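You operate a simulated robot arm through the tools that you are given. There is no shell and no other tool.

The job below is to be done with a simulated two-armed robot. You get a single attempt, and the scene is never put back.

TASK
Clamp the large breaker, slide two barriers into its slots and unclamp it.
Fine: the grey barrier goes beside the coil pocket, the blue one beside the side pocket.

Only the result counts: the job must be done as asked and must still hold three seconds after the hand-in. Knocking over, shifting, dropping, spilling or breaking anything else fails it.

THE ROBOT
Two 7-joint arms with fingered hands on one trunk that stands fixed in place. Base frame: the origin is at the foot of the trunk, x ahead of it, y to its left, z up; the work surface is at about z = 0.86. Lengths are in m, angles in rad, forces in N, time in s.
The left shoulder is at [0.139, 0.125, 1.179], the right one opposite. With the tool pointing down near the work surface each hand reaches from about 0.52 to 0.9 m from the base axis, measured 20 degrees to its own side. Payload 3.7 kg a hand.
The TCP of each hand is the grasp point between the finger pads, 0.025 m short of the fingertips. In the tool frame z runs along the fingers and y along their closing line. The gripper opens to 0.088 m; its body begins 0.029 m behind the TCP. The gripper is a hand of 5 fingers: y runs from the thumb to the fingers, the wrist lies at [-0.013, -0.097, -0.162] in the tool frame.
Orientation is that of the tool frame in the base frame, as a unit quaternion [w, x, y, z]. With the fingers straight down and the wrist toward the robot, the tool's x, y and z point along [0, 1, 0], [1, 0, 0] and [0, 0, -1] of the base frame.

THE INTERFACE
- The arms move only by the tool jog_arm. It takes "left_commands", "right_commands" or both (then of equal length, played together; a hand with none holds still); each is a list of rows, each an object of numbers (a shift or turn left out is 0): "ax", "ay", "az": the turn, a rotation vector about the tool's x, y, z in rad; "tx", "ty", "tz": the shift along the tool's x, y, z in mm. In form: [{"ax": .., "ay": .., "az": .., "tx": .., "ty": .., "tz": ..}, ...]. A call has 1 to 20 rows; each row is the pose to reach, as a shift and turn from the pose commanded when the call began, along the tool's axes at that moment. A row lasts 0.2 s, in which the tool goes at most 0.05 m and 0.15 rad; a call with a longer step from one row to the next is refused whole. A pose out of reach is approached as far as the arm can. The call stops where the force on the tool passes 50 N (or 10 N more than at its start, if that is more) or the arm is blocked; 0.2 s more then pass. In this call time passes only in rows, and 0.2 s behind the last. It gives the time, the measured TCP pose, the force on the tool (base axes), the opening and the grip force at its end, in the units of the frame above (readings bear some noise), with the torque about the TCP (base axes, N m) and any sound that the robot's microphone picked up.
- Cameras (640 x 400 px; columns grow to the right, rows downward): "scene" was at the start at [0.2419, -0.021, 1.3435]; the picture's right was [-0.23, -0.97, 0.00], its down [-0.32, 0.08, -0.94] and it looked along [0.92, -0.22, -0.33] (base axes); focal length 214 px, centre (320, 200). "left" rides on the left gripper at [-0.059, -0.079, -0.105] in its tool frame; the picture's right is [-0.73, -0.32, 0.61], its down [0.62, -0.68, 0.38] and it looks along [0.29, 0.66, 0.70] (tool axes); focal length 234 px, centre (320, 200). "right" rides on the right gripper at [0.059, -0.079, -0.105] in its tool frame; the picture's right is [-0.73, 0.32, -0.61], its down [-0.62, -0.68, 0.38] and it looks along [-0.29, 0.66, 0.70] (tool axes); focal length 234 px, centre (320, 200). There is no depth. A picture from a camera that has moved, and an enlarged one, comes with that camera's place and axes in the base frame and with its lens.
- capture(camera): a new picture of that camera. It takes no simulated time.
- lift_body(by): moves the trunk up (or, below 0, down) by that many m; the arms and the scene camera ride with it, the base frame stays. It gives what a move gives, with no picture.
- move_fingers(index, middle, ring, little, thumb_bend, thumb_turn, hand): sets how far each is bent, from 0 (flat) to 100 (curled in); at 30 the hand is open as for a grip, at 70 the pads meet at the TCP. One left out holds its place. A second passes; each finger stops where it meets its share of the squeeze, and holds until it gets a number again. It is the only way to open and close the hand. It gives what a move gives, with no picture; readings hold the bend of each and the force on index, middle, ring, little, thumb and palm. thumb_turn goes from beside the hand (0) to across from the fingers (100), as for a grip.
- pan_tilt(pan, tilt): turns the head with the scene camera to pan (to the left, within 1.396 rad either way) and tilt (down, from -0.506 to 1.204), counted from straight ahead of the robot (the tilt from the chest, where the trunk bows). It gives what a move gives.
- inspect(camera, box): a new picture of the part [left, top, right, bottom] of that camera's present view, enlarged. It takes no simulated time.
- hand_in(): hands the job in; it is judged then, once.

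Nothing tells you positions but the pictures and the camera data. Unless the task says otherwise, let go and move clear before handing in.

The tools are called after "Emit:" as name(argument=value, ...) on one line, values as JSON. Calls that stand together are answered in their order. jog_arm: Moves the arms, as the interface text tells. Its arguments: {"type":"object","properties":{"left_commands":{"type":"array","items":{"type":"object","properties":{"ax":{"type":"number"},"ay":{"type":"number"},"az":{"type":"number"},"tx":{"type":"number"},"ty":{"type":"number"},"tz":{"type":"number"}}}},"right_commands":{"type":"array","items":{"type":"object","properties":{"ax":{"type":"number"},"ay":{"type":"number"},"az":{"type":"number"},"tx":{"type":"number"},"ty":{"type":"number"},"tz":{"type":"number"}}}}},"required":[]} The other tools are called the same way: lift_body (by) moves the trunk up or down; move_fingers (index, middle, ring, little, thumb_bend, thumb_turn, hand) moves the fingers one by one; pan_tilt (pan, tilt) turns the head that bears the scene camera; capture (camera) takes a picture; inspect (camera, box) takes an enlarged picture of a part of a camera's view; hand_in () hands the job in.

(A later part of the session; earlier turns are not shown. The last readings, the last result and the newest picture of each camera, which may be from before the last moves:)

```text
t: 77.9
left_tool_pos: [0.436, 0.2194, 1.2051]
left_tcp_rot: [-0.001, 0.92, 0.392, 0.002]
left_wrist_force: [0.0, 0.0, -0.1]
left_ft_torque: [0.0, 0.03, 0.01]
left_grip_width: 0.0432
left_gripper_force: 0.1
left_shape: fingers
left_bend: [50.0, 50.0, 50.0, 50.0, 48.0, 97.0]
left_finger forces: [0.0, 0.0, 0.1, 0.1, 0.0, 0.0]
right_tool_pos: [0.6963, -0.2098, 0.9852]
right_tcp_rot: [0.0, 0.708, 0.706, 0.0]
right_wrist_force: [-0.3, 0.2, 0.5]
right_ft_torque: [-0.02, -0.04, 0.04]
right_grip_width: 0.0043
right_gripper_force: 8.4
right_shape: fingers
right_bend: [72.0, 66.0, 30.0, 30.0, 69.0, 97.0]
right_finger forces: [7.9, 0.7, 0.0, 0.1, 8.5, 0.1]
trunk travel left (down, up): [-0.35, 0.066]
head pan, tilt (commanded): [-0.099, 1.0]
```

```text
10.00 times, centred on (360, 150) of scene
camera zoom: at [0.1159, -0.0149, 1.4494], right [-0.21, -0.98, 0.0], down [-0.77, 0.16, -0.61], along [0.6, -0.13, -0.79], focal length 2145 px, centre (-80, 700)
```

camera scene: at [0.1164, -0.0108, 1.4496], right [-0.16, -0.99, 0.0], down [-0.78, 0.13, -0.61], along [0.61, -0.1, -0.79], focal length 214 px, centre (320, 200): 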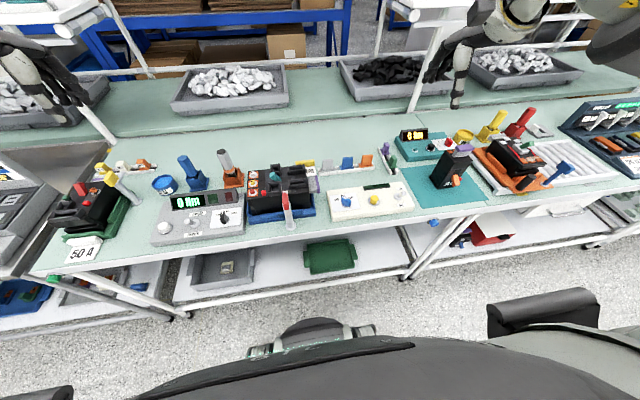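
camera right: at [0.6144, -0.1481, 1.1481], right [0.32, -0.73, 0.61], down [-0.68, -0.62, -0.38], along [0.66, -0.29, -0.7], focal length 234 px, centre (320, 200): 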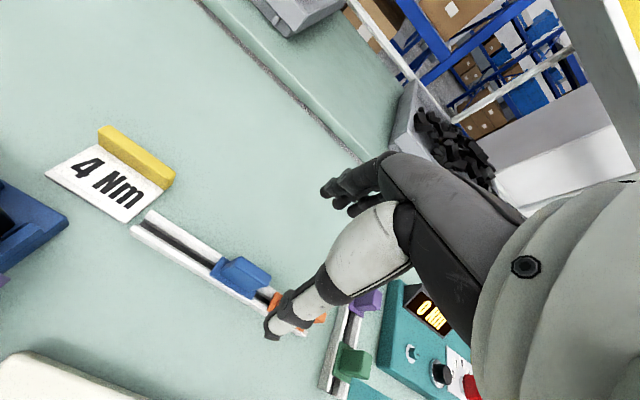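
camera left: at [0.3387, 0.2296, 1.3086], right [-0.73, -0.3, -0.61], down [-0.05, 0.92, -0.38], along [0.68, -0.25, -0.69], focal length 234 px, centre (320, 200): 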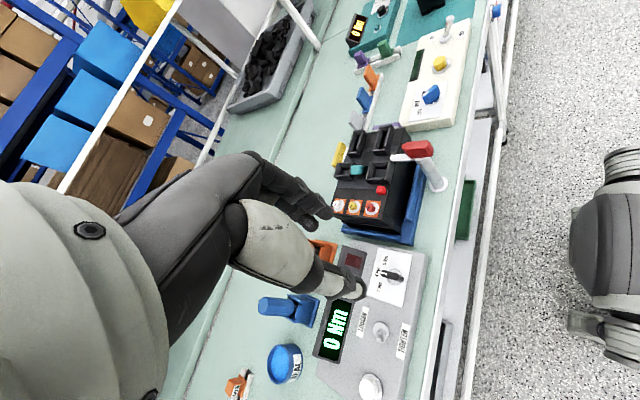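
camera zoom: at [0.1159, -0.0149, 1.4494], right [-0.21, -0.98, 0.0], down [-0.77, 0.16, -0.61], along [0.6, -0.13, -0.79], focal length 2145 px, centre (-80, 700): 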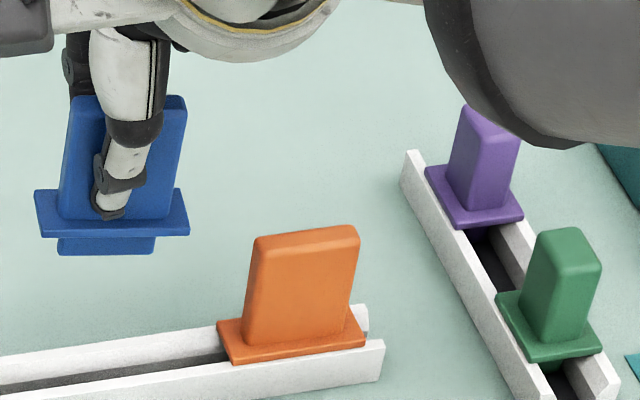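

Blue barrier lifted, yawed about −7.5°. I lift higher, turn the hand +7.8° and move above the back slot.

Emit:
jog_arm(right_commands=[{"tz": -35}, {"tz": -70}, {"tz": -105, "az": -0.05}, {"tz": -105, "az": -0.136, "tx": 38, "ty": -17}, {"tz": -105, "az": -0.136, "tx": 77, "ty": -34}, {"tz": -105, "az": -0.136, "tx": 116, "ty": -51}, {"tz": -105, "az": -0.136, "tx": 155, "ty": -68}, {"tz": -105, "az": -0.136, "tx": 178, "ty": -78}])

Emit:
capture(camera="right")

Emit:
inspect(camera="right", box=[205, 195, 305, 285])

Emit:
inspect(camera="left", box=[330, 70, 430, 160])

```text
t: 79.7
left_tool_pos: [0.4366, 0.2193, 1.2041]
left_tcp_rot: [-0.001, 0.92, 0.391, 0.001]
left_wrist_force: [-0.9, 0.1, 0.4]
left_ft_torque: [0.01, 0.0, -0.01]
left_grip_width: 0.0435
left_gripper_force: 0.0
left_shape: fingers
left_bend: [50.0, 50.0, 50.0, 50.0, 48.0, 97.0]
left_finger forces: [0.0, 0.1, 0.1, 0.0, 0.0, 0.0]
right_tool_pos: [0.6188, -0.0327, 1.0926]
right_tcp_rot: [0.0, 0.658, 0.753, 0.001]
right_wrist_force: [0.0, -0.6, -0.3]
right_ft_torque: [-0.02, -0.01, 0.02]
right_grip_width: 0.0043
right_gripper_force: 8.1
right_shape: fingers
right_bend: [72.0, 66.0, 30.0, 30.0, 69.0, 97.0]
right_finger forces: [7.9, 0.5, 0.1, 0.0, 8.5, 0.0]
trunk travel left (down, up): [-0.35, 0.066]
head pan, tilt (commanded): [-0.099, 1.0]
```

```text
taken
camera right: at [0.5309, 0.0164, 1.1987], right [0.42, -0.68, 0.61], down [-0.59, -0.71, -0.38], along [0.69, -0.2, -0.7], focal length 234 px, centre (320, 200)
```

right: 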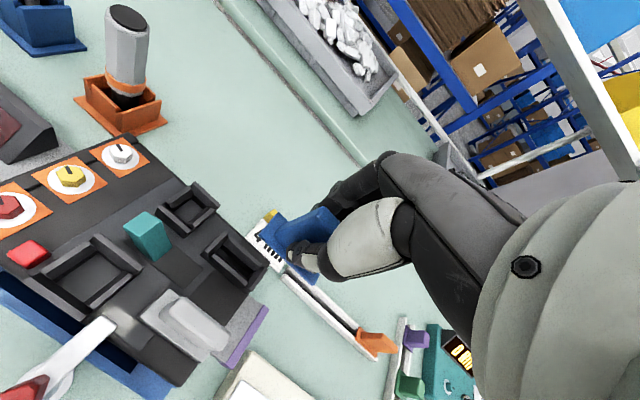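

```text
4.44 times, centred on (255, 240) of right
camera zoom: at [0.5309, 0.0164, 1.1987], right [0.42, -0.68, 0.61], down [-0.59, -0.71, -0.38], along [0.69, -0.2, -0.7], focal length 1041 px, centre (609, 22)
```

zoom: 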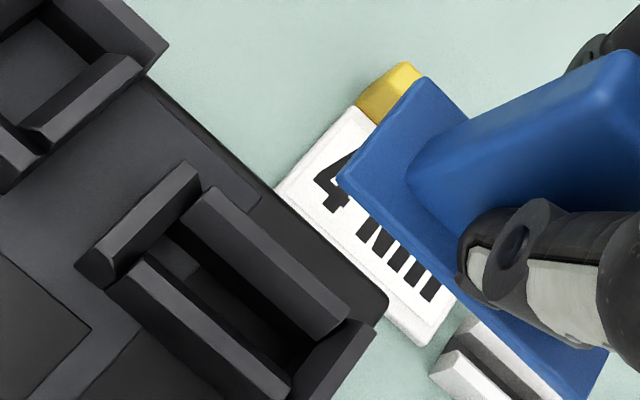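

```text
4.44 times, centred on (380, 115) of left
camera zoom: at [0.3391, 0.2304, 1.3081], right [-0.73, -0.3, -0.61], down [-0.06, 0.92, -0.38], along [0.68, -0.24, -0.7], focal length 1041 px, centre (53, 578)
```

zoom: 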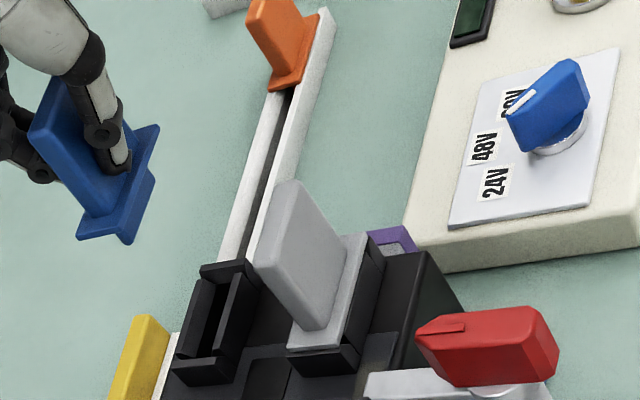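

Emit:
inspect(camera="right", box=[215, 225, 275, 285])

Emit:
inspect(camera="right", box=[270, 200, 340, 290])

```text
6.67 times, centred on (245, 255) of right
camera zoom: at [0.5309, 0.0164, 1.1987], right [0.42, -0.68, 0.61], down [-0.59, -0.71, -0.38], along [0.69, -0.2, -0.7], focal length 1561 px, centre (820, -167)
```

zoom: 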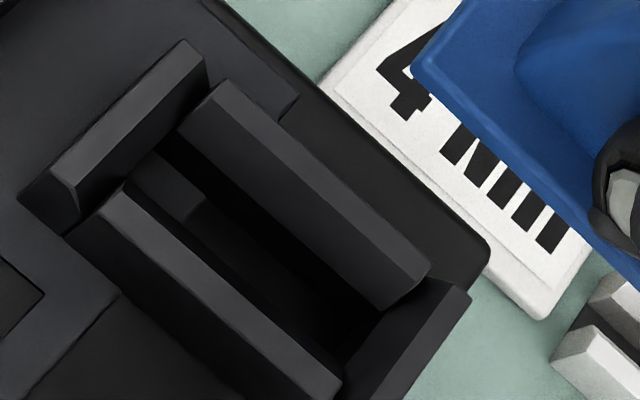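

```text
4.44 times, centred on (305, 245) of right
camera zoom: at [0.5309, 0.0164, 1.1987], right [0.42, -0.68, 0.61], down [-0.59, -0.71, -0.38], along [0.69, -0.2, -0.7], focal length 1041 px, centre (387, 0)
```

zoom: 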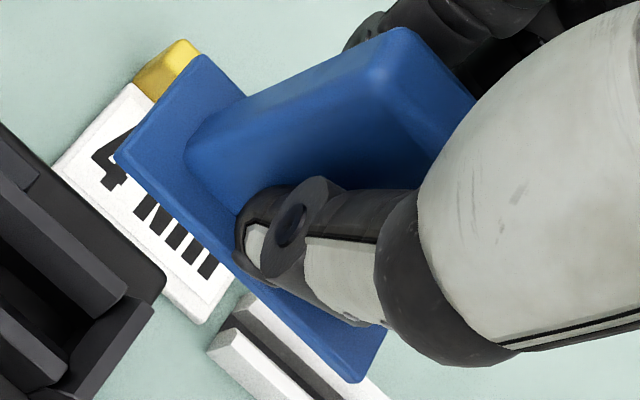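

Measured from the wrist camera: slot centre (+82, −30) mm, flange centre (+86, −45) mm, and the barrier is square. I shift (−4.5, +15.3) mm and descend partway, watching thumb clearance to the grey block.

Emit:
jog_arm(right_commands=[{"tx": 8, "ty": -1.2}, {"tx": 15.8, "ty": -2.4}, {"tx": 15.8, "ty": -2.4, "tz": 15}, {"tx": 15.8, "ty": -2.4, "tz": 28}])

Emit:
inspect(camera="right", box=[225, 190, 335, 300])

Emit:
inspect(camera="left", box=[340, 70, 430, 160])

Emit:
inspect(camera="scene", box=[250, 120, 330, 190])

```text
t: 80.7
left_tool_pos: [0.4379, 0.2206, 1.2052]
left_tcp_rot: [-0.003, 0.92, 0.392, 0.003]
left_wrist_force: [0.4, -0.3, -0.2]
left_ft_torque: [0.01, 0.01, 0.0]
left_grip_width: 0.0435
left_gripper_force: 0.0
left_shape: fingers
left_bend: [50.0, 50.0, 50.0, 50.0, 48.0, 97.0]
left_finger forces: [0.0, 0.1, 0.1, 0.0, 0.1, 0.0]
right_tool_pos: [0.6132, -0.0158, 1.0623]
right_tcp_rot: [-0.001, 0.658, 0.753, -0.001]
right_wrist_force: [0.7, 1.7, -0.9]
right_ft_torque: [0.0, 0.0, 0.02]
right_grip_width: 0.0043
right_gripper_force: 8.6
right_shape: fingers
right_bend: [72.0, 66.0, 30.0, 30.0, 69.0, 97.0]
right_finger forces: [8.0, 0.6, 0.0, 0.1, 8.5, 0.0]
trunk travel left (down, up): [-0.35, 0.066]
head pan, tilt (commanded): [-0.099, 1.0]
```

```text
3.64 times, centred on (280, 245) of right
camera zoom: at [0.5265, 0.0321, 1.1694], right [0.42, -0.68, 0.61], down [-0.59, -0.71, -0.38], along [0.69, -0.2, -0.7], focal length 852 px, centre (466, 36)
```

zoom: 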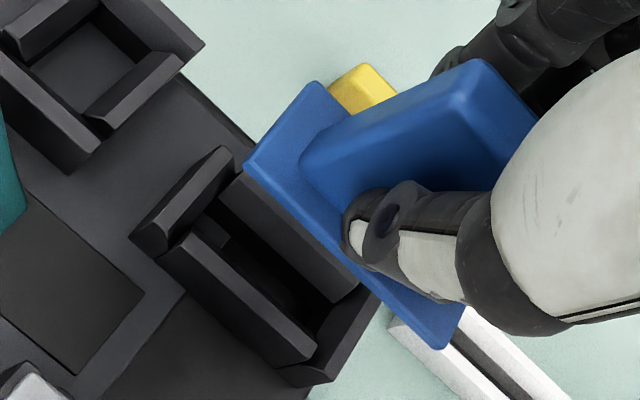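

```text
4.44 times, centred on (385, 115) of left
camera zoom: at [0.3392, 0.2302, 1.3081], right [-0.73, -0.3, -0.61], down [-0.06, 0.92, -0.38], along [0.68, -0.24, -0.7], focal length 1041 px, centre (31, 578)
```

zoom: 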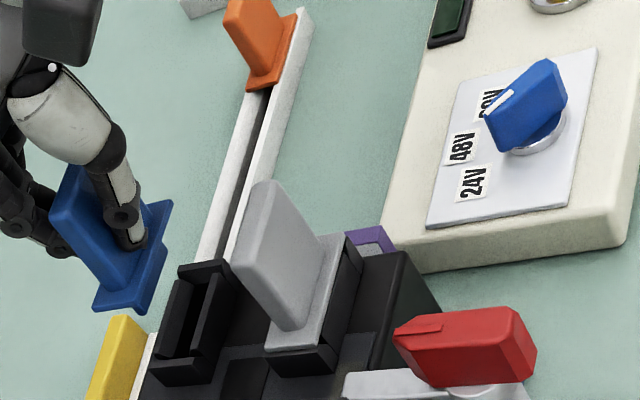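

```text
5.71 times, centred on (290, 155) of scene
camera zoom: at [0.1148, -0.0197, 1.449], right [-0.27, -0.96, 0.0], down [-0.76, 0.22, -0.61], along [0.59, -0.17, -0.79], focal length 1226 px, centre (491, 457)
```

zoom: 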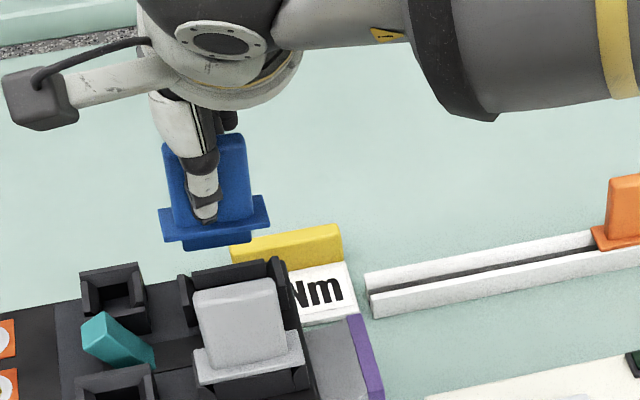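

Emit:
inspect(camera="right", box=[240, 205, 310, 275])

Emit:
inspect(camera="scene", box=[265, 135, 305, 175])

```text
5.71 times, centred on (275, 240) of right
camera zoom: at [0.5265, 0.0321, 1.1694], right [0.42, -0.68, 0.61], down [-0.59, -0.71, -0.38], along [0.69, -0.2, -0.7], focal length 1338 px, centre (577, -29)
```

zoom: 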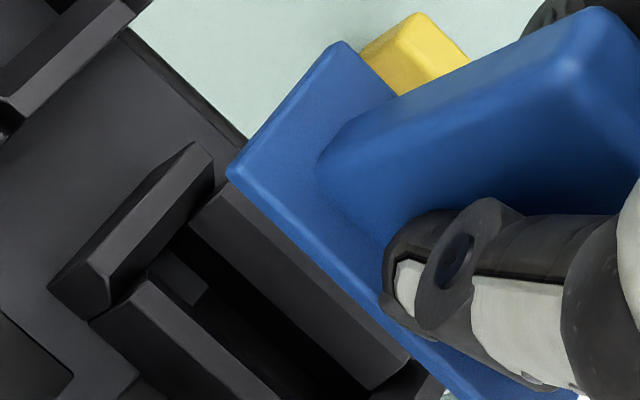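

```text
10.00 times, centred on (285, 155) of scene
camera zoom: at [0.1148, -0.0197, 1.449], right [-0.27, -0.96, 0.0], down [-0.76, 0.22, -0.61], along [0.59, -0.17, -0.79], focal length 2145 px, centre (670, 650)
```

zoom: 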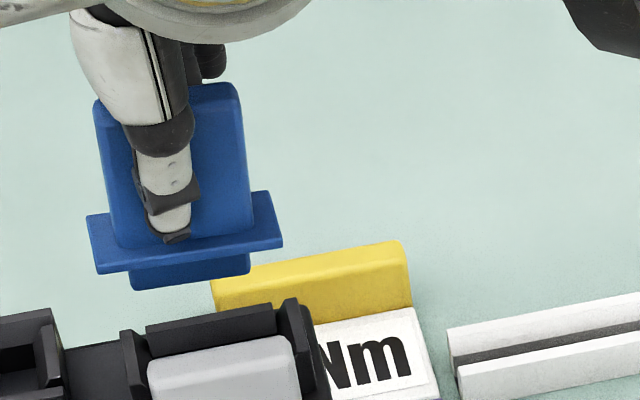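

Alignment is within 1 mm. I apply a tiny correction and descend to the slot mouth.

Emit:
jog_arm(right_commands=[{"tx": -0.5, "ty": -0.8, "tz": 6}, {"tx": -0.5, "ty": -0.8, "tz": 12}, {"tx": -0.5, "ty": -0.8, "tz": 18}, {"tx": -0.5, "ty": -0.8, "tz": 24}])

Emit:
inspect(camera="right", box=[235, 195, 325, 285])

Emit:
inspect(camera="left", box=[340, 80, 420, 155])

Emit:
inspect(camera="scene", box=[260, 135, 310, 180])

```text
t: 81.7
left_tool_pos: [0.4375, 0.2202, 1.2038]
left_tcp_rot: [-0.001, 0.92, 0.392, 0.001]
left_wrist_force: [-0.5, -0.4, 0.4]
left_ft_torque: [-0.01, -0.02, -0.04]
left_grip_width: 0.0434
left_gripper_force: 0.0
left_shape: fingers
left_bend: [50.0, 50.0, 50.0, 50.0, 48.0, 97.0]
left_finger forces: [0.0, 0.0, 0.0, 0.1, 0.0, 0.1]
right_tool_pos: [0.6113, -0.0173, 1.0361]
right_tcp_rot: [0.0, 0.658, 0.753, 0.0]
right_wrist_force: [-0.1, 0.6, -0.9]
right_ft_torque: [0.02, 0.0, -0.02]
right_grip_width: 0.0045
right_gripper_force: 8.0
right_shape: fingers
right_bend: [72.0, 66.0, 30.0, 30.0, 69.0, 97.0]
right_finger forces: [7.9, 0.5, 0.1, 0.0, 8.4, 0.0]
trunk travel left (down, up): [-0.35, 0.066]
head pan, tilt (commanded): [-0.099, 1.0]
```

```text
4.44 times, centred on (280, 240) of right
camera zoom: at [0.5252, 0.031, 1.1448], right [0.42, -0.68, 0.61], down [-0.59, -0.71, -0.38], along [0.69, -0.2, -0.7], focal length 1041 px, centre (498, 22)
```

zoom: 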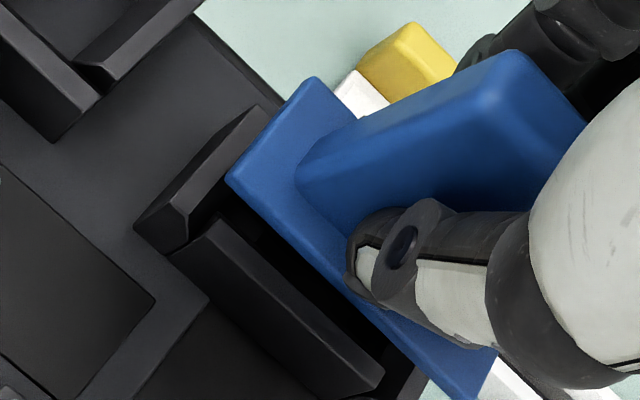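

```text
5.33 times, centred on (380, 118) of left
camera zoom: at [0.3391, 0.2301, 1.3081], right [-0.73, -0.3, -0.61], down [-0.06, 0.92, -0.38], along [0.68, -0.24, -0.7], focal length 1249 px, centre (0, 640)
```

zoom: 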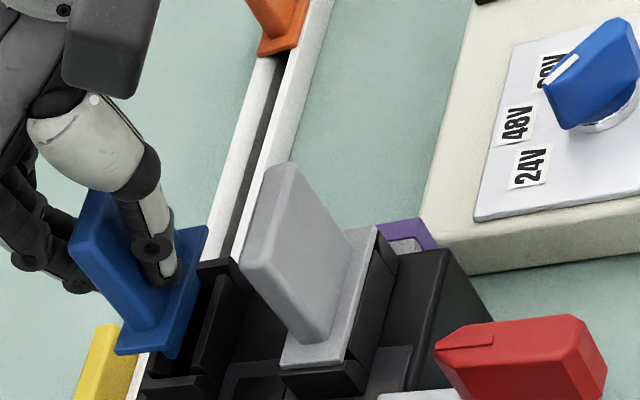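

```text
8.89 times, centred on (285, 158) of scene
camera zoom: at [0.1154, -0.0183, 1.4492], right [-0.25, -0.97, 0.0], down [-0.77, 0.2, -0.61], along [0.59, -0.15, -0.79], focal length 1906 px, centre (631, 578)
```

zoom: 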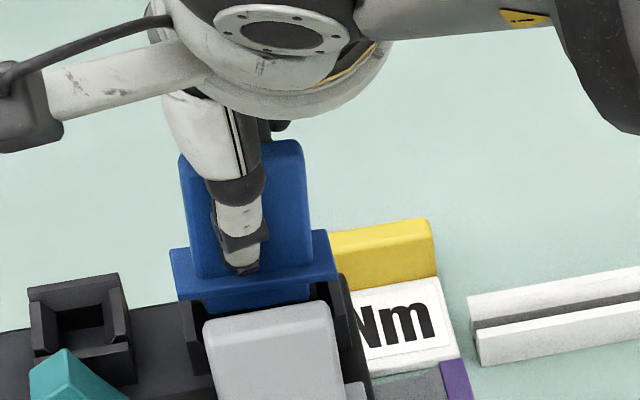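

Emit:
jog_arm(right_commands=[{"tz": 3}, {"tz": 6}, {"tz": 9}, {"tz": 12}])

Emit:
inspect(camera="left", box=[340, 90, 410, 155])

Emit:
inspect(camera="right", box=[235, 195, 325, 285])

Emit:
inspect(camera="scene", box=[265, 140, 315, 185])

```text
t: 82.7
left_tool_pos: [0.4369, 0.22, 1.2046]
left_tcp_rot: [-0.001, 0.92, 0.392, 0.001]
left_wrist_force: [0.2, -0.3, 0.6]
left_ft_torque: [0.02, 0.02, 0.0]
left_grip_width: 0.0432
left_gripper_force: 0.1
left_shape: fingers
left_bend: [50.0, 50.0, 50.0, 50.0, 48.0, 97.0]
left_finger forces: [0.0, 0.0, 0.0, 0.1, 0.0, 0.1]
right_tool_pos: [0.6114, -0.0165, 1.0252]
right_tcp_rot: [0.001, 0.658, 0.753, -0.001]
right_wrist_force: [-0.7, 1.2, -1.2]
right_ft_torque: [-0.01, -0.03, 0.01]
right_grip_width: 0.0042
right_gripper_force: 8.9
right_shape: fingers
right_bend: [72.0, 66.0, 30.0, 30.0, 69.0, 97.0]
right_finger forces: [8.0, 0.5, 0.1, 0.0, 8.5, 0.1]
trunk travel left (down, up): [-0.35, 0.066]
head pan, tilt (commanded): [-0.099, 1.0]
```

```text
6.15 times, centred on (375, 122) of left
camera zoom: at [0.3392, 0.2302, 1.3081], right [-0.73, -0.3, -0.61], down [-0.06, 0.92, -0.38], along [0.68, -0.24, -0.7], focal length 1441 px, centre (-18, 677)
```

zoom: 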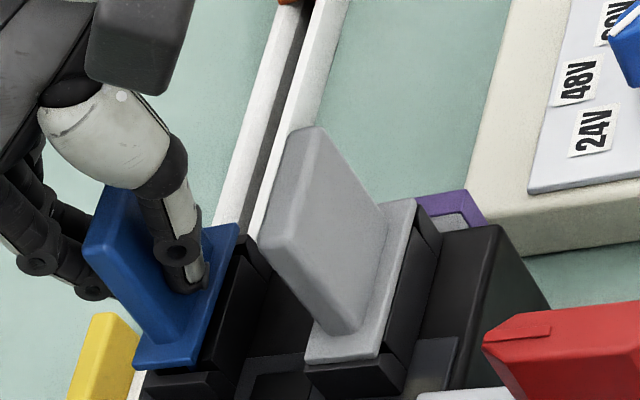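

```text
4.44 times, centred on (280, 240) of right
camera zoom: at [0.5254, 0.0317, 1.1328], right [0.42, -0.68, 0.61], down [-0.59, -0.71, -0.38], along [0.69, -0.2, -0.7], focal length 1041 px, centre (498, 22)
```

zoom: 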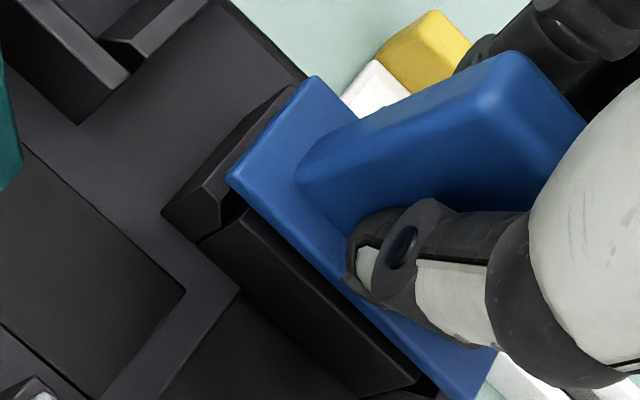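

```text
8.89 times, centred on (290, 162) of scene
camera zoom: at [0.1156, -0.0175, 1.4493], right [-0.24, -0.97, 0.0], down [-0.77, 0.19, -0.61], along [0.59, -0.15, -0.79], focal length 1906 px, centre (587, 533)
```

zoom: 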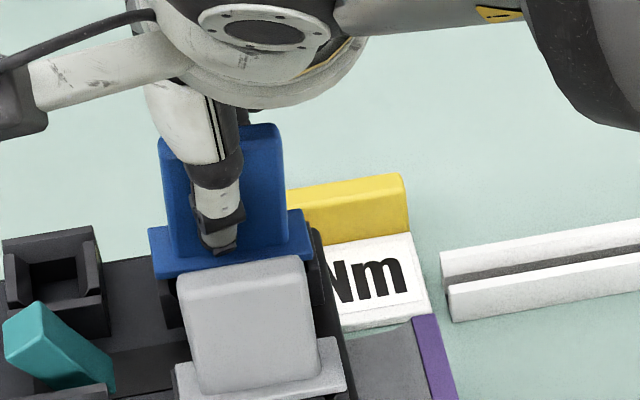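

The tongue is going in without force. I continue in small steps to contact.

Emit:
jog_arm(right_commands=[{"tz": 1.5}, {"tz": 3}, {"tz": 4.5}, {"tz": 6}])

Emit:
inspect(camera="left", box=[340, 90, 410, 155])

Emit:
inspect(camera="right", box=[235, 195, 325, 285])

```text
t: 83.7
left_tool_pos: [0.4364, 0.2205, 1.2039]
left_tcp_rot: [-0.001, 0.92, 0.392, 0.001]
left_wrist_force: [0.4, -0.1, 0.6]
left_ft_torque: [0.03, -0.01, 0.01]
left_grip_width: 0.0433
left_gripper_force: 0.0
left_shape: fingers
left_bend: [50.0, 50.0, 50.0, 50.0, 48.0, 97.0]
left_finger forces: [0.1, 0.0, 0.0, 0.1, 0.1, 0.1]
right_tool_pos: [0.6109, -0.0166, 1.0202]
right_tcp_rot: [-0.001, 0.658, 0.753, 0.0]
right_wrist_force: [0.4, 0.6, 0.2]
right_ft_torque: [-0.01, -0.05, -0.01]
right_grip_width: 0.0045
right_gripper_force: 8.1
right_shape: fingers
right_bend: [72.0, 66.0, 30.0, 30.0, 69.0, 97.0]
right_finger forces: [8.2, 0.6, 0.1, 0.1, 8.3, 0.0]
trunk travel left (down, up): [-0.35, 0.066]
head pan, tilt (commanded): [-0.099, 1.0]
```

```text
6.15 times, centred on (375, 122) of left
camera zoom: at [0.3391, 0.2302, 1.3081], right [-0.73, -0.3, -0.61], down [-0.06, 0.92, -0.38], along [0.68, -0.24, -0.7], focal length 1441 px, centre (-18, 677)
```

zoom: 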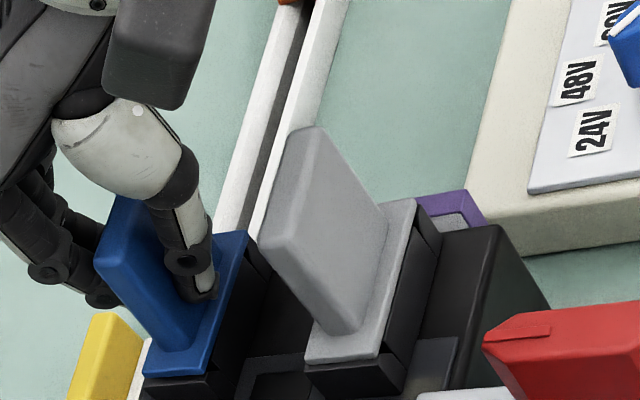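

```text
4.44 times, centred on (280, 240) of right
camera zoom: at [0.5249, 0.0312, 1.1275], right [0.42, -0.68, 0.61], down [-0.59, -0.71, -0.38], along [0.69, -0.2, -0.7], focal length 1041 px, centre (498, 22)
```

zoom: 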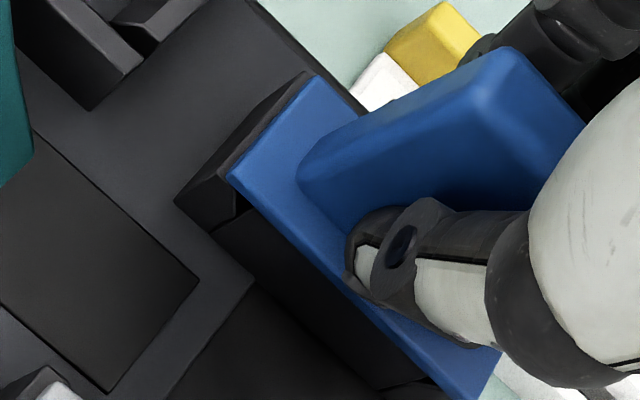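

Emit:
jog_arm(right_commands=[{"tz": 1}, {"tz": 2}, {"tz": 3}, {"tz": 4}, {"tz": 5}])

Emit:
inspect(camera="left", box=[340, 100, 400, 155])

Emit:
inspect(camera="right", box=[235, 195, 325, 285])

```text
t: 84.9
left_tool_pos: [0.436, 0.2201, 1.206]
left_tcp_rot: [-0.002, 0.92, 0.392, 0.001]
left_wrist_force: [0.4, 1.0, -0.4]
left_ft_torque: [0.0, 0.02, 0.04]
left_grip_width: 0.0434
left_gripper_force: 0.0
left_shape: fingers
left_bend: [50.0, 50.0, 50.0, 50.0, 48.0, 97.0]
left_finger forces: [0.1, 0.1, 0.0, 0.0, 0.0, 0.0]
right_tool_pos: [0.6114, -0.0165, 1.0173]
right_tcp_rot: [0.0, 0.658, 0.753, 0.002]
right_wrist_force: [2.7, -1.4, 11.5]
right_ft_torque: [0.03, -0.07, -0.01]
right_grip_width: 0.0046
right_gripper_force: 10.8
right_shape: fingers
right_bend: [72.0, 66.0, 30.0, 30.0, 71.0, 97.0]
right_finger forces: [10.5, 1.4, 0.0, 0.1, 9.5, 0.1]
trunk travel left (down, up): [-0.35, 0.066]
head pan, tilt (commanded): [-0.099, 1.0]
```

```text
7.27 times, centred on (370, 128) of left
camera zoom: at [0.3383, 0.23, 1.3086], right [-0.73, -0.3, -0.61], down [-0.06, 0.92, -0.38], along [0.68, -0.24, -0.7], focal length 1703 px, centre (-44, 727)
```

zoom: 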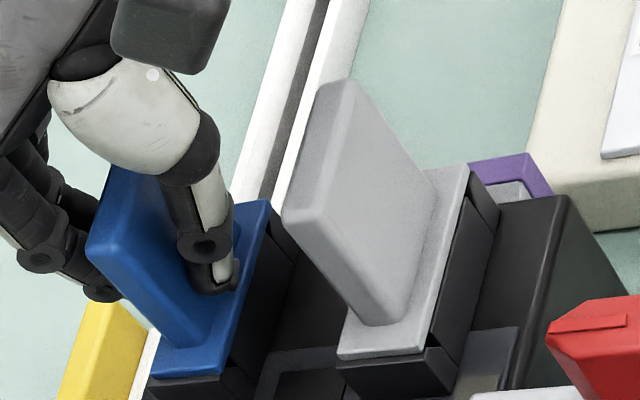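

```text
4.44 times, centred on (280, 240) of right
camera zoom: at [0.5246, 0.0312, 1.1237], right [0.42, -0.68, 0.61], down [-0.59, -0.71, -0.39], along [0.69, -0.2, -0.69], focal length 1041 px, centre (498, 22)
```

zoom: 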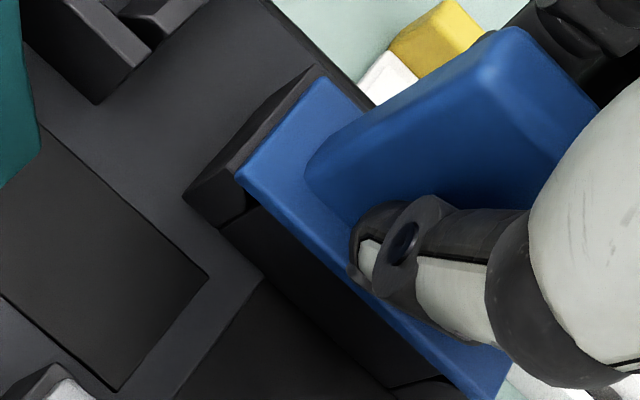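

Seated (11.5 N). I relieve the push, then open mainly the fingers (away from the grey block) and the thumb only a little.

Emit:
jog_arm(right_commands=[{"tz": -1}, {"tz": -2.5}])

Emit:
move_fingers(hand="right", index=55, middle=55, thumb_bend=67)

Emit:
inspect(camera="left", box=[340, 100, 400, 155])

Emit:
inspect(camera="right", box=[225, 175, 345, 295])

```text
t: 85.5
left_tool_pos: [0.4368, 0.2201, 1.2036]
left_tcp_rot: [-0.002, 0.92, 0.392, 0.003]
left_wrist_force: [0.4, 0.2, -0.4]
left_ft_torque: [0.01, -0.02, -0.03]
left_grip_width: 0.0435
left_gripper_force: 0.0
left_shape: fingers
left_bend: [50.0, 50.0, 50.0, 50.0, 48.0, 97.0]
left_finger forces: [0.0, 0.1, 0.0, 0.0, 0.0, 0.0]
right_tool_pos: [0.6121, -0.0162, 1.0168]
right_tcp_rot: [-0.001, 0.658, 0.753, -0.001]
right_wrist_force: [4.0, 0.4, 6.2]
right_ft_torque: [0.01, -0.08, 0.02]
right_grip_width: 0.0044
right_gripper_force: 10.7
right_shape: fingers
right_bend: [72.0, 66.0, 30.0, 30.0, 71.0, 97.0]
right_finger forces: [10.3, 1.4, 0.0, 0.0, 8.5, 0.0]
trunk travel left (down, up): [-0.35, 0.066]
head pan, tilt (commanded): [-0.099, 1.0]
```

```text
t: 86.5
left_tool_pos: [0.4376, 0.2206, 1.2043]
left_tcp_rot: [-0.001, 0.92, 0.391, 0.001]
left_wrist_force: [-0.1, -0.4, -0.5]
left_ft_torque: [0.0, 0.0, -0.01]
left_grip_width: 0.0434
left_gripper_force: 0.0
left_shape: fingers
left_bend: [50.0, 50.0, 50.0, 50.0, 48.0, 97.0]
left_finger forces: [0.0, 0.0, 0.0, 0.0, 0.0, 0.1]
right_tool_pos: [0.6125, -0.0178, 1.018]
right_tcp_rot: [0.001, 0.658, 0.753, 0.0]
right_wrist_force: [0.2, 0.3, 0.2]
right_ft_torque: [-0.01, 0.03, 0.01]
right_grip_width: 0.0175
right_gripper_force: 0.0
right_shape: fingers
right_bend: [55.0, 55.0, 30.0, 30.0, 67.0, 97.0]
right_finger forces: [0.1, 0.0, 0.1, 0.0, 0.0, 0.0]
trunk travel left (down, up): [-0.35, 0.066]
head pan, tilt (commanded): [-0.099, 1.0]
```

```text
7.27 times, centred on (370, 128) of left
camera zoom: at [0.3391, 0.2302, 1.3081], right [-0.73, -0.3, -0.61], down [-0.06, 0.92, -0.38], along [0.68, -0.24, -0.7], focal length 1703 px, centre (-44, 727)
```

zoom: 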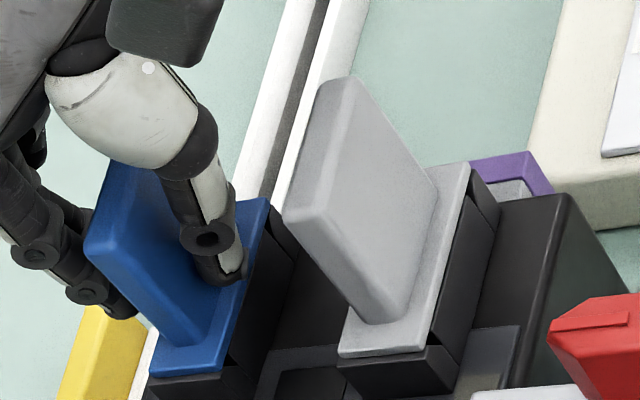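

```text
3.33 times, centred on (285, 235) of right
camera zoom: at [0.5249, 0.0314, 1.1251], right [0.42, -0.68, 0.61], down [-0.59, -0.71, -0.38], along [0.69, -0.2, -0.7], focal length 781 px, centre (437, 83)
```

zoom: 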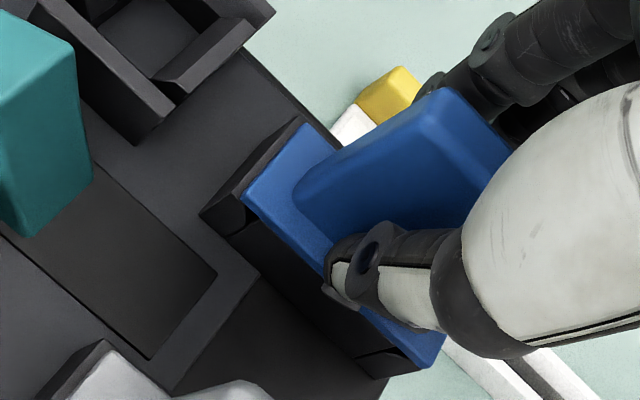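

Released and seated. I lift the right hand straight up and away to the right.

Emit:
jog_arm(right_commands=[{"tz": -10}, {"tz": -25}, {"tz": -50}, {"tz": -85}, {"tz": -125}])

Emit:
inspect(camera="left", box=[330, 80, 440, 170])

Emit:
inspect(camera="scene", box=[230, 120, 340, 220])

Emit:
inspect(camera="right", box=[170, 190, 320, 340])

```text
t: 87.7
left_tool_pos: [0.4362, 0.22, 1.2047]
left_tcp_rot: [-0.001, 0.92, 0.391, 0.003]
left_wrist_force: [0.1, -0.5, 0.8]
left_ft_torque: [-0.03, 0.02, 0.0]
left_grip_width: 0.0434
left_gripper_force: 0.2
left_shape: fingers
left_bend: [50.0, 50.0, 50.0, 50.0, 48.0, 97.0]
left_finger forces: [0.0, 0.0, 0.0, 0.0, 0.0, 0.1]
right_tool_pos: [0.6115, -0.0171, 1.1442]
right_tcp_rot: [0.001, 0.657, 0.754, -0.001]
right_wrist_force: [0.8, 0.1, 0.4]
right_ft_torque: [-0.02, 0.0, -0.05]
right_grip_width: 0.0176
right_gripper_force: 0.1
right_shape: fingers
right_bend: [55.0, 55.0, 30.0, 30.0, 67.0, 97.0]
right_finger forces: [0.1, 0.1, 0.0, 0.0, 0.0, 0.0]
trunk travel left (down, up): [-0.35, 0.066]
head pan, tilt (commanded): [-0.099, 1.0]
```

```text
4.44 times, centred on (385, 125) of left
camera zoom: at [0.3385, 0.2302, 1.3084], right [-0.73, -0.3, -0.61], down [-0.06, 0.92, -0.38], along [0.68, -0.24, -0.7], focal length 1041 px, centre (31, 533)
```

zoom: 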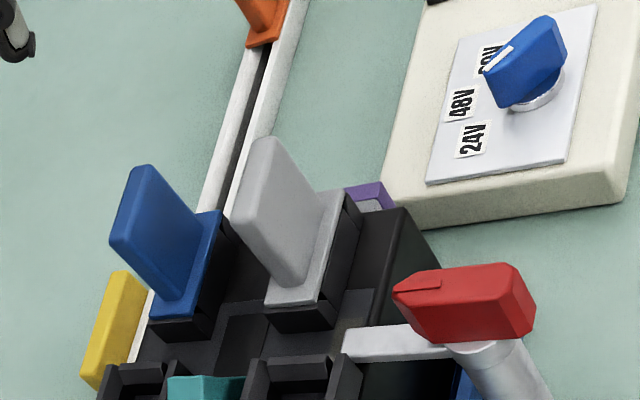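

```text
4.00 times, centred on (285, 170) of scene
camera zoom: at [0.1105, -0.0242, 1.4464], right [-0.34, -0.94, 0.0], down [-0.77, 0.28, -0.58], along [0.54, -0.2, -0.82], focal length 858 px, centre (460, 320)
```

zoom: 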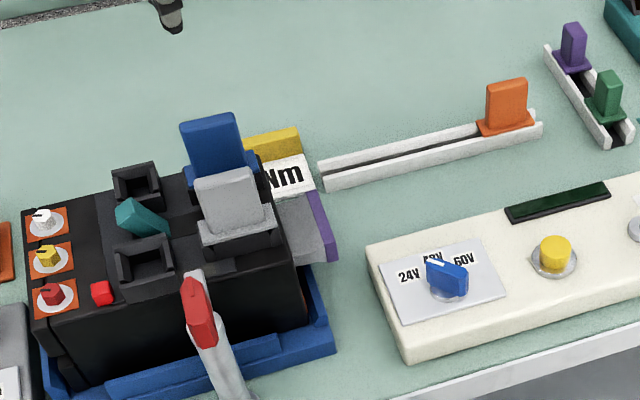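

```text
2.67 times, centred on (245, 265) of right
camera zoom: at [0.5245, 0.0304, 1.2509], right [0.42, -0.68, 0.61], down [-0.59, -0.71, -0.38], along [0.69, -0.2, -0.7], focal length 624 px, centre (520, 27)
```

zoom: 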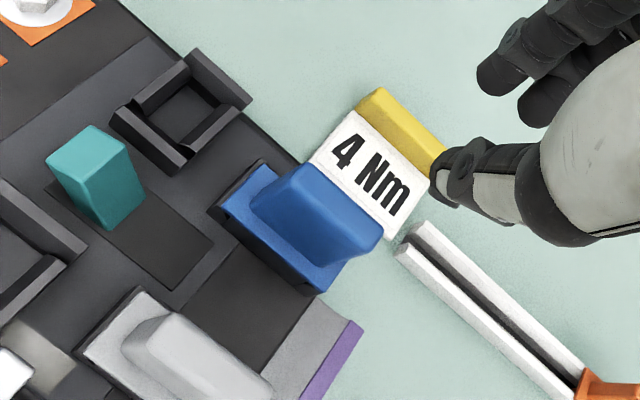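

Both barriers are seated: grey by the wide pocket, blue by the narrow pocket. Now I move the right hand away, then bring the left hand back to the clamp head with the same orientation as when I released it.

Emit:
jog_arm(right_commands=[{"tx": -30, "ty": -10, "tz": -20}, {"tx": -65, "ty": -30, "tz": -40, "az": 0.02}, {"tx": -100, "ty": -55, "tz": -60, "az": 0.05}, {"tx": -135, "ty": -80, "tz": -80, "az": 0.08}, {"tx": -170, "ty": -105, "tz": -100, "az": 0.1}, {"tx": -205, "ty": -130, "tz": -115, "az": 0.12}, {"tx": -235, "ty": -150, "tz": -125, "az": 0.134}, {"tx": -260, "ty": -169, "tz": -133, "az": 0.134}])

Emit:
jog_arm(left_commands=[{"az": -0.139, "tx": -6, "ty": 10, "tz": 1}, {"az": -0.278, "tx": -13, "ty": 21, "tz": 2}, {"az": -0.416, "tx": -19, "ty": 31, "tz": 3}, {"az": -0.555, "tx": -25, "ty": 42, "tz": 3}, {"az": -0.694, "tx": -32, "ty": 52, "tz": 4}, {"az": -0.833, "tx": -38, "ty": 62, "tz": 5}, {"az": -0.972, "tx": -44, "ty": 73, "tz": 6}, {"az": -1.11, "tx": -51, "ty": 83, "tz": 7}, {"az": -1.249, "tx": -57, "ty": 94, "tz": 8}, {"az": -1.388, "tx": -64, "ty": 104, "tz": 9}, {"az": -1.527, "tx": -70, "ty": 114, "tz": 9}, {"az": -1.666, "tx": -76, "ty": 125, "tz": 10}, {"az": -1.804, "tx": -83, "ty": 135, "tz": 11}, {"az": -1.943, "tx": -89, "ty": 146, "tz": 12}, {"az": -2.082, "tx": -95, "ty": 156, "tz": 13}, {"az": -2.221, "tx": -102, "ty": 166, "tz": 14}, {"az": -2.36, "tx": -108, "ty": 177, "tz": 14.5}])

Emit:
capture(camera="left")

Emit:
capture(camera="scene")

```text
t: 89.5
left_tool_pos: [0.437, 0.2188, 1.2043]
left_tcp_rot: [-0.002, 0.92, 0.392, 0.002]
left_wrist_force: [0.6, -0.9, 0.7]
left_ft_torque: [0.03, 0.0, -0.01]
left_grip_width: 0.0436
left_gripper_force: 0.0
left_shape: fingers
left_bend: [50.0, 50.0, 50.0, 50.0, 48.0, 97.0]
left_finger forces: [0.1, 0.1, 0.0, 0.0, 0.0, 0.0]
right_tool_pos: [0.4784, -0.2965, 1.279]
right_tcp_rot: [-0.001, 0.706, 0.708, 0.0]
right_wrist_force: [0.5, -0.7, 0.2]
right_ft_torque: [0.01, 0.0, 0.04]
right_grip_width: 0.0176
right_gripper_force: 0.1
right_shape: fingers
right_bend: [55.0, 55.0, 30.0, 30.0, 67.0, 97.0]
right_finger forces: [0.0, 0.0, 0.1, 0.0, 0.0, 0.0]
trunk travel left (down, up): [-0.35, 0.066]
head pan, tilt (commanded): [-0.099, 1.0]
```

```text
t: 93.1
left_tool_pos: [0.4881, 0.0198, 1.1902]
left_tcp_rot: [0.0, -0.006, 1.0, 0.0]
left_wrist_force: [-0.2, 0.2, -0.1]
left_ft_torque: [-0.02, 0.0, 0.0]
left_grip_width: 0.0437
left_gripper_force: 0.1
left_shape: fingers
left_bend: [50.0, 50.0, 50.0, 50.0, 48.0, 97.0]
left_finger forces: [0.0, 0.0, 0.1, 0.0, 0.0, 0.0]
right_tool_pos: [0.4806, -0.2959, 1.2791]
right_tcp_rot: [-0.001, 0.707, 0.707, 0.0]
right_wrist_force: [-0.1, 0.1, 0.0]
right_ft_torque: [0.02, -0.02, 0.01]
right_grip_width: 0.0175
right_gripper_force: 0.2
right_shape: fingers
right_bend: [55.0, 55.0, 30.0, 30.0, 67.0, 97.0]
right_finger forces: [0.0, 0.0, 0.0, 0.0, 0.0, 0.1]
trunk travel left (down, up): [-0.35, 0.066]
head pan, tilt (commanded): [-0.099, 1.0]
```

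```text
taken
camera left: at [0.5476, -0.0615, 1.2948], right [0.73, -0.31, -0.61], down [-0.61, -0.69, -0.38], along [-0.3, 0.65, -0.7], focal length 234 px, centre (320, 200)
```

left: 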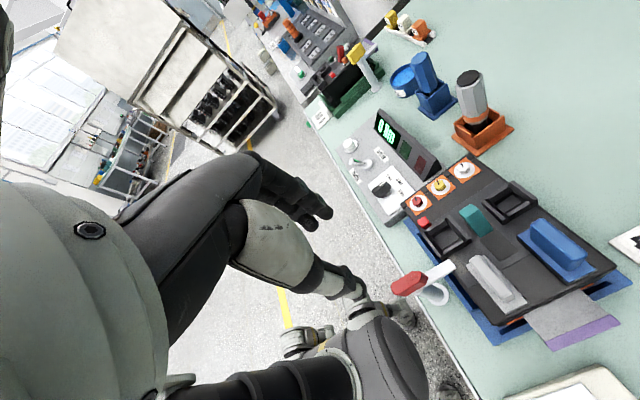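

```text
taken
camera scene: at [0.1152, -0.0198, 1.4491], right [-0.26, -0.96, 0.0], down [-0.76, 0.21, -0.61], along [0.59, -0.16, -0.79], focal length 214 px, centre (320, 200)
```

scene: 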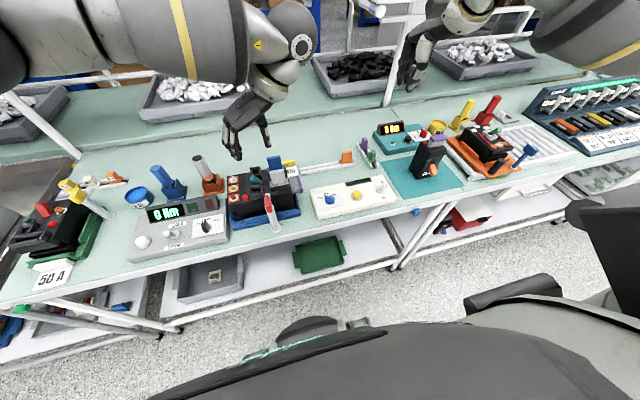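

Emit:
inspect(camera="left", box=[380, 170, 630, 360])

```text
2.11 times, centred on (505, 265) of left
camera zoom: at [0.5476, -0.0615, 1.2948], right [0.73, -0.31, -0.61], down [-0.61, -0.69, -0.38], along [-0.3, 0.65, -0.7], focal length 493 px, centre (-70, 63)
```

zoom: 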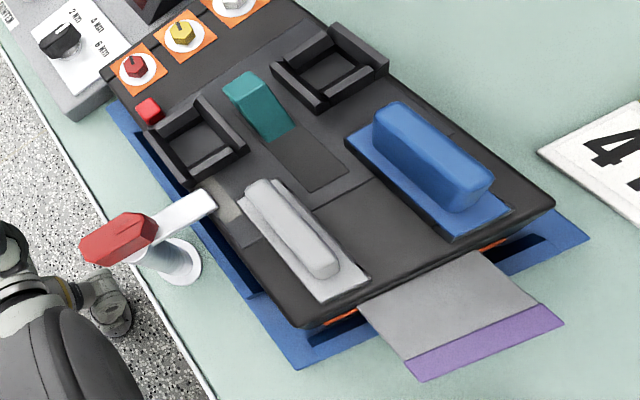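

I take a closer look at both pockets from this top view to double-check which one is larger before unclamping.

Emit:
inspect(camera="left", box=[410, 200, 490, 270])

Emit:
inspect(camera="left", box=[475, 165, 555, 235])

```text
5.71 times, centred on (450, 235) of left
camera zoom: at [0.5476, -0.0615, 1.2948], right [0.73, -0.31, -0.61], down [-0.61, -0.69, -0.38], along [-0.3, 0.65, -0.7], focal length 1338 px, centre (-423, 0)
```

zoom: 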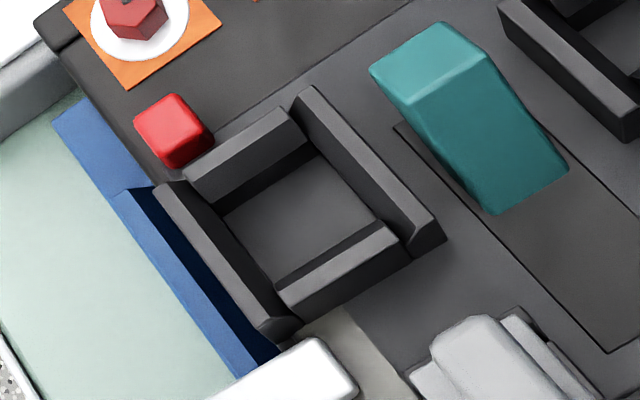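

```text
5.71 times, centred on (515, 200) of left
camera zoom: at [0.5476, -0.0615, 1.2948], right [0.73, -0.31, -0.61], down [-0.61, -0.69, -0.38], along [-0.3, 0.65, -0.7], focal length 1338 px, centre (-794, 200)
```

zoom: 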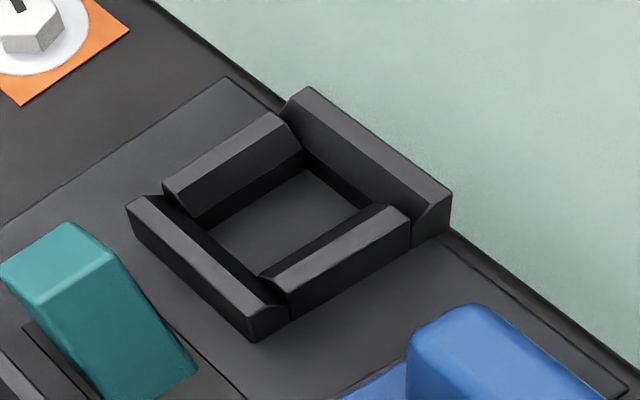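

The front pocket is clearly the larger one, consistent with my choice. Now I position the left hand over the clamp head (index beyond, thumb short of the axis for a clockwise couple) and descend.

Emit:
jog_arm(left_commands=[{"tx": 5, "ty": 1, "tz": 40}, {"tx": 10, "ty": 2, "tz": 85}, {"tx": 10, "ty": 2, "tz": 125}, {"tx": 10, "ty": 2, "tz": 155}])

Emit:
inspect(camera="left", box=[250, 130, 450, 310])

Emit:
inspect(camera="scene", box=[225, 150, 315, 240])

```text
t: 94.1
left_tool_pos: [0.4764, 0.0219, 1.0345]
left_tcp_rot: [0.0, -0.005, 1.0, 0.0]
left_wrist_force: [0.5, 0.1, 0.4]
left_ft_torque: [-0.02, -0.01, -0.01]
left_grip_width: 0.0434
left_gripper_force: 0.1
left_shape: fingers
left_bend: [50.0, 50.0, 50.0, 50.0, 48.0, 97.0]
left_finger forces: [0.0, 0.0, 0.1, 0.0, 0.0, 0.1]
right_tool_pos: [0.4802, -0.2951, 1.2779]
right_tcp_rot: [0.001, 0.707, 0.708, 0.0]
right_wrist_force: [-0.2, 0.5, 0.0]
right_ft_torque: [-0.01, 0.04, -0.01]
right_grip_width: 0.0175
right_gripper_force: 0.0
right_shape: fingers
right_bend: [55.0, 55.0, 30.0, 30.0, 67.0, 97.0]
right_finger forces: [0.0, 0.1, 0.0, 0.1, 0.0, 0.1]
trunk travel left (down, up): [-0.35, 0.066]
head pan, tilt (commanded): [-0.099, 1.0]
```

```text
2.22 times, centred on (350, 220) of left
camera zoom: at [0.5364, -0.0589, 1.1383], right [0.73, -0.32, -0.61], down [-0.62, -0.69, -0.38], along [-0.3, 0.65, -0.7], focal length 520 px, centre (253, 156)
```

zoom: 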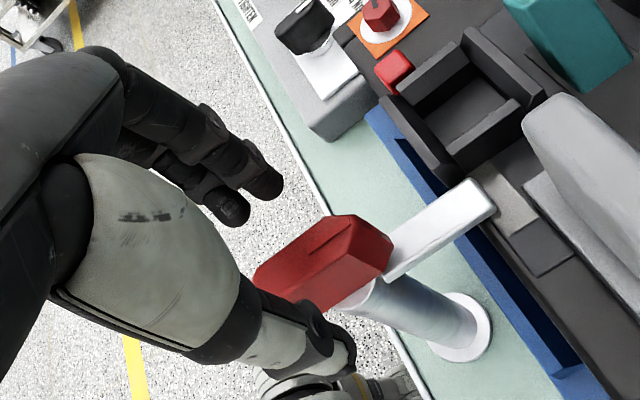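

```text
4.44 times, centred on (270, 195) of scene
camera zoom: at [0.1152, -0.0188, 1.4492], right [-0.26, -0.97, 0.0], down [-0.77, 0.21, -0.61], along [0.59, -0.16, -0.79], focal length 953 px, centre (542, 222)
```

zoom: 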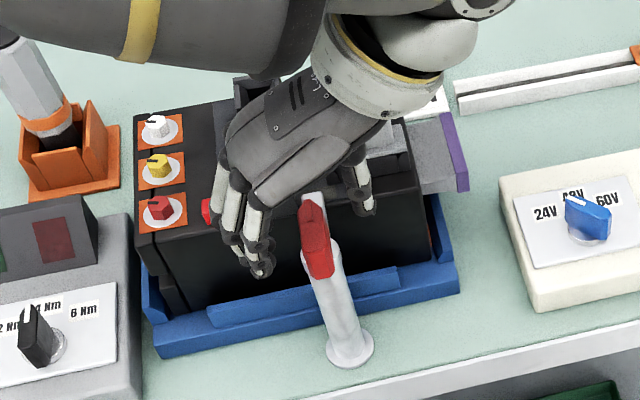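

Emit:
jog_arm(left_commands=[{"tz": 10}, {"tz": 20}, {"tz": 28}])

Emit:
inspect(camera="left", box=[250, 130, 450, 310])

Emit:
inspect(camera="scene", box=[245, 165, 305, 225])

```text
t: 94.9
left_tool_pos: [0.4771, 0.0208, 1.0062]
left_tcp_rot: [0.0, -0.004, 1.0, 0.0]
left_wrist_force: [0.4, 0.1, -0.5]
left_ft_torque: [0.0, -0.04, -0.01]
left_grip_width: 0.0433
left_gripper_force: 0.0
left_shape: fingers
left_bend: [50.0, 50.0, 50.0, 50.0, 48.0, 97.0]
left_finger forces: [0.0, 0.0, 0.0, 0.1, 0.1, 0.0]
right_tool_pos: [0.4807, -0.2956, 1.2785]
right_tcp_rot: [0.0, 0.706, 0.708, -0.001]
right_wrist_force: [0.5, -0.4, 0.2]
right_ft_torque: [-0.03, 0.01, 0.03]
right_grip_width: 0.0176
right_gripper_force: 0.1
right_shape: fingers
right_bend: [55.0, 55.0, 30.0, 30.0, 67.0, 97.0]
right_finger forces: [0.1, 0.0, 0.0, 0.0, 0.0, 0.0]
trunk travel left (down, up): [-0.35, 0.066]
head pan, tilt (commanded): [-0.099, 1.0]
```

```text
2.22 times, centred on (350, 220) of left
camera zoom: at [0.5367, -0.0591, 1.1106], right [0.73, -0.32, -0.61], down [-0.62, -0.69, -0.38], along [-0.3, 0.65, -0.7], focal length 520 px, centre (253, 156)
```

zoom: 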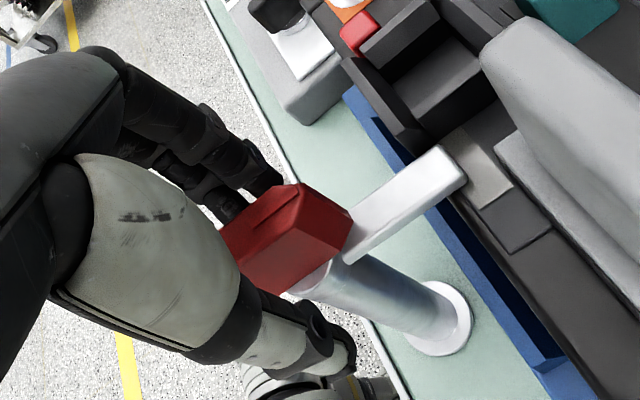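

```text
6.67 times, centred on (275, 195) of scene
camera zoom: at [0.1153, -0.0188, 1.4492], right [-0.26, -0.97, 0.0], down [-0.77, 0.2, -0.61], along [0.59, -0.16, -0.79], focal length 1430 px, centre (620, 233)
```

zoom: 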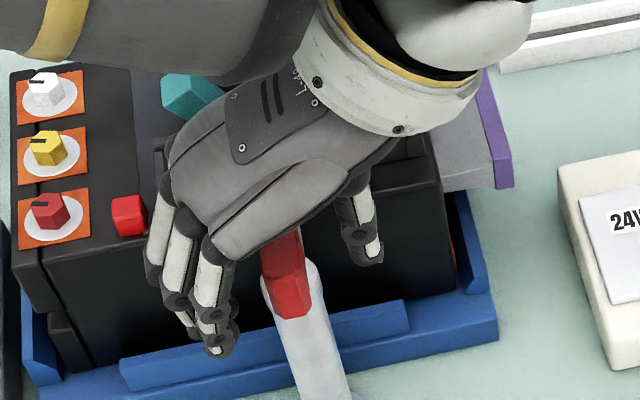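

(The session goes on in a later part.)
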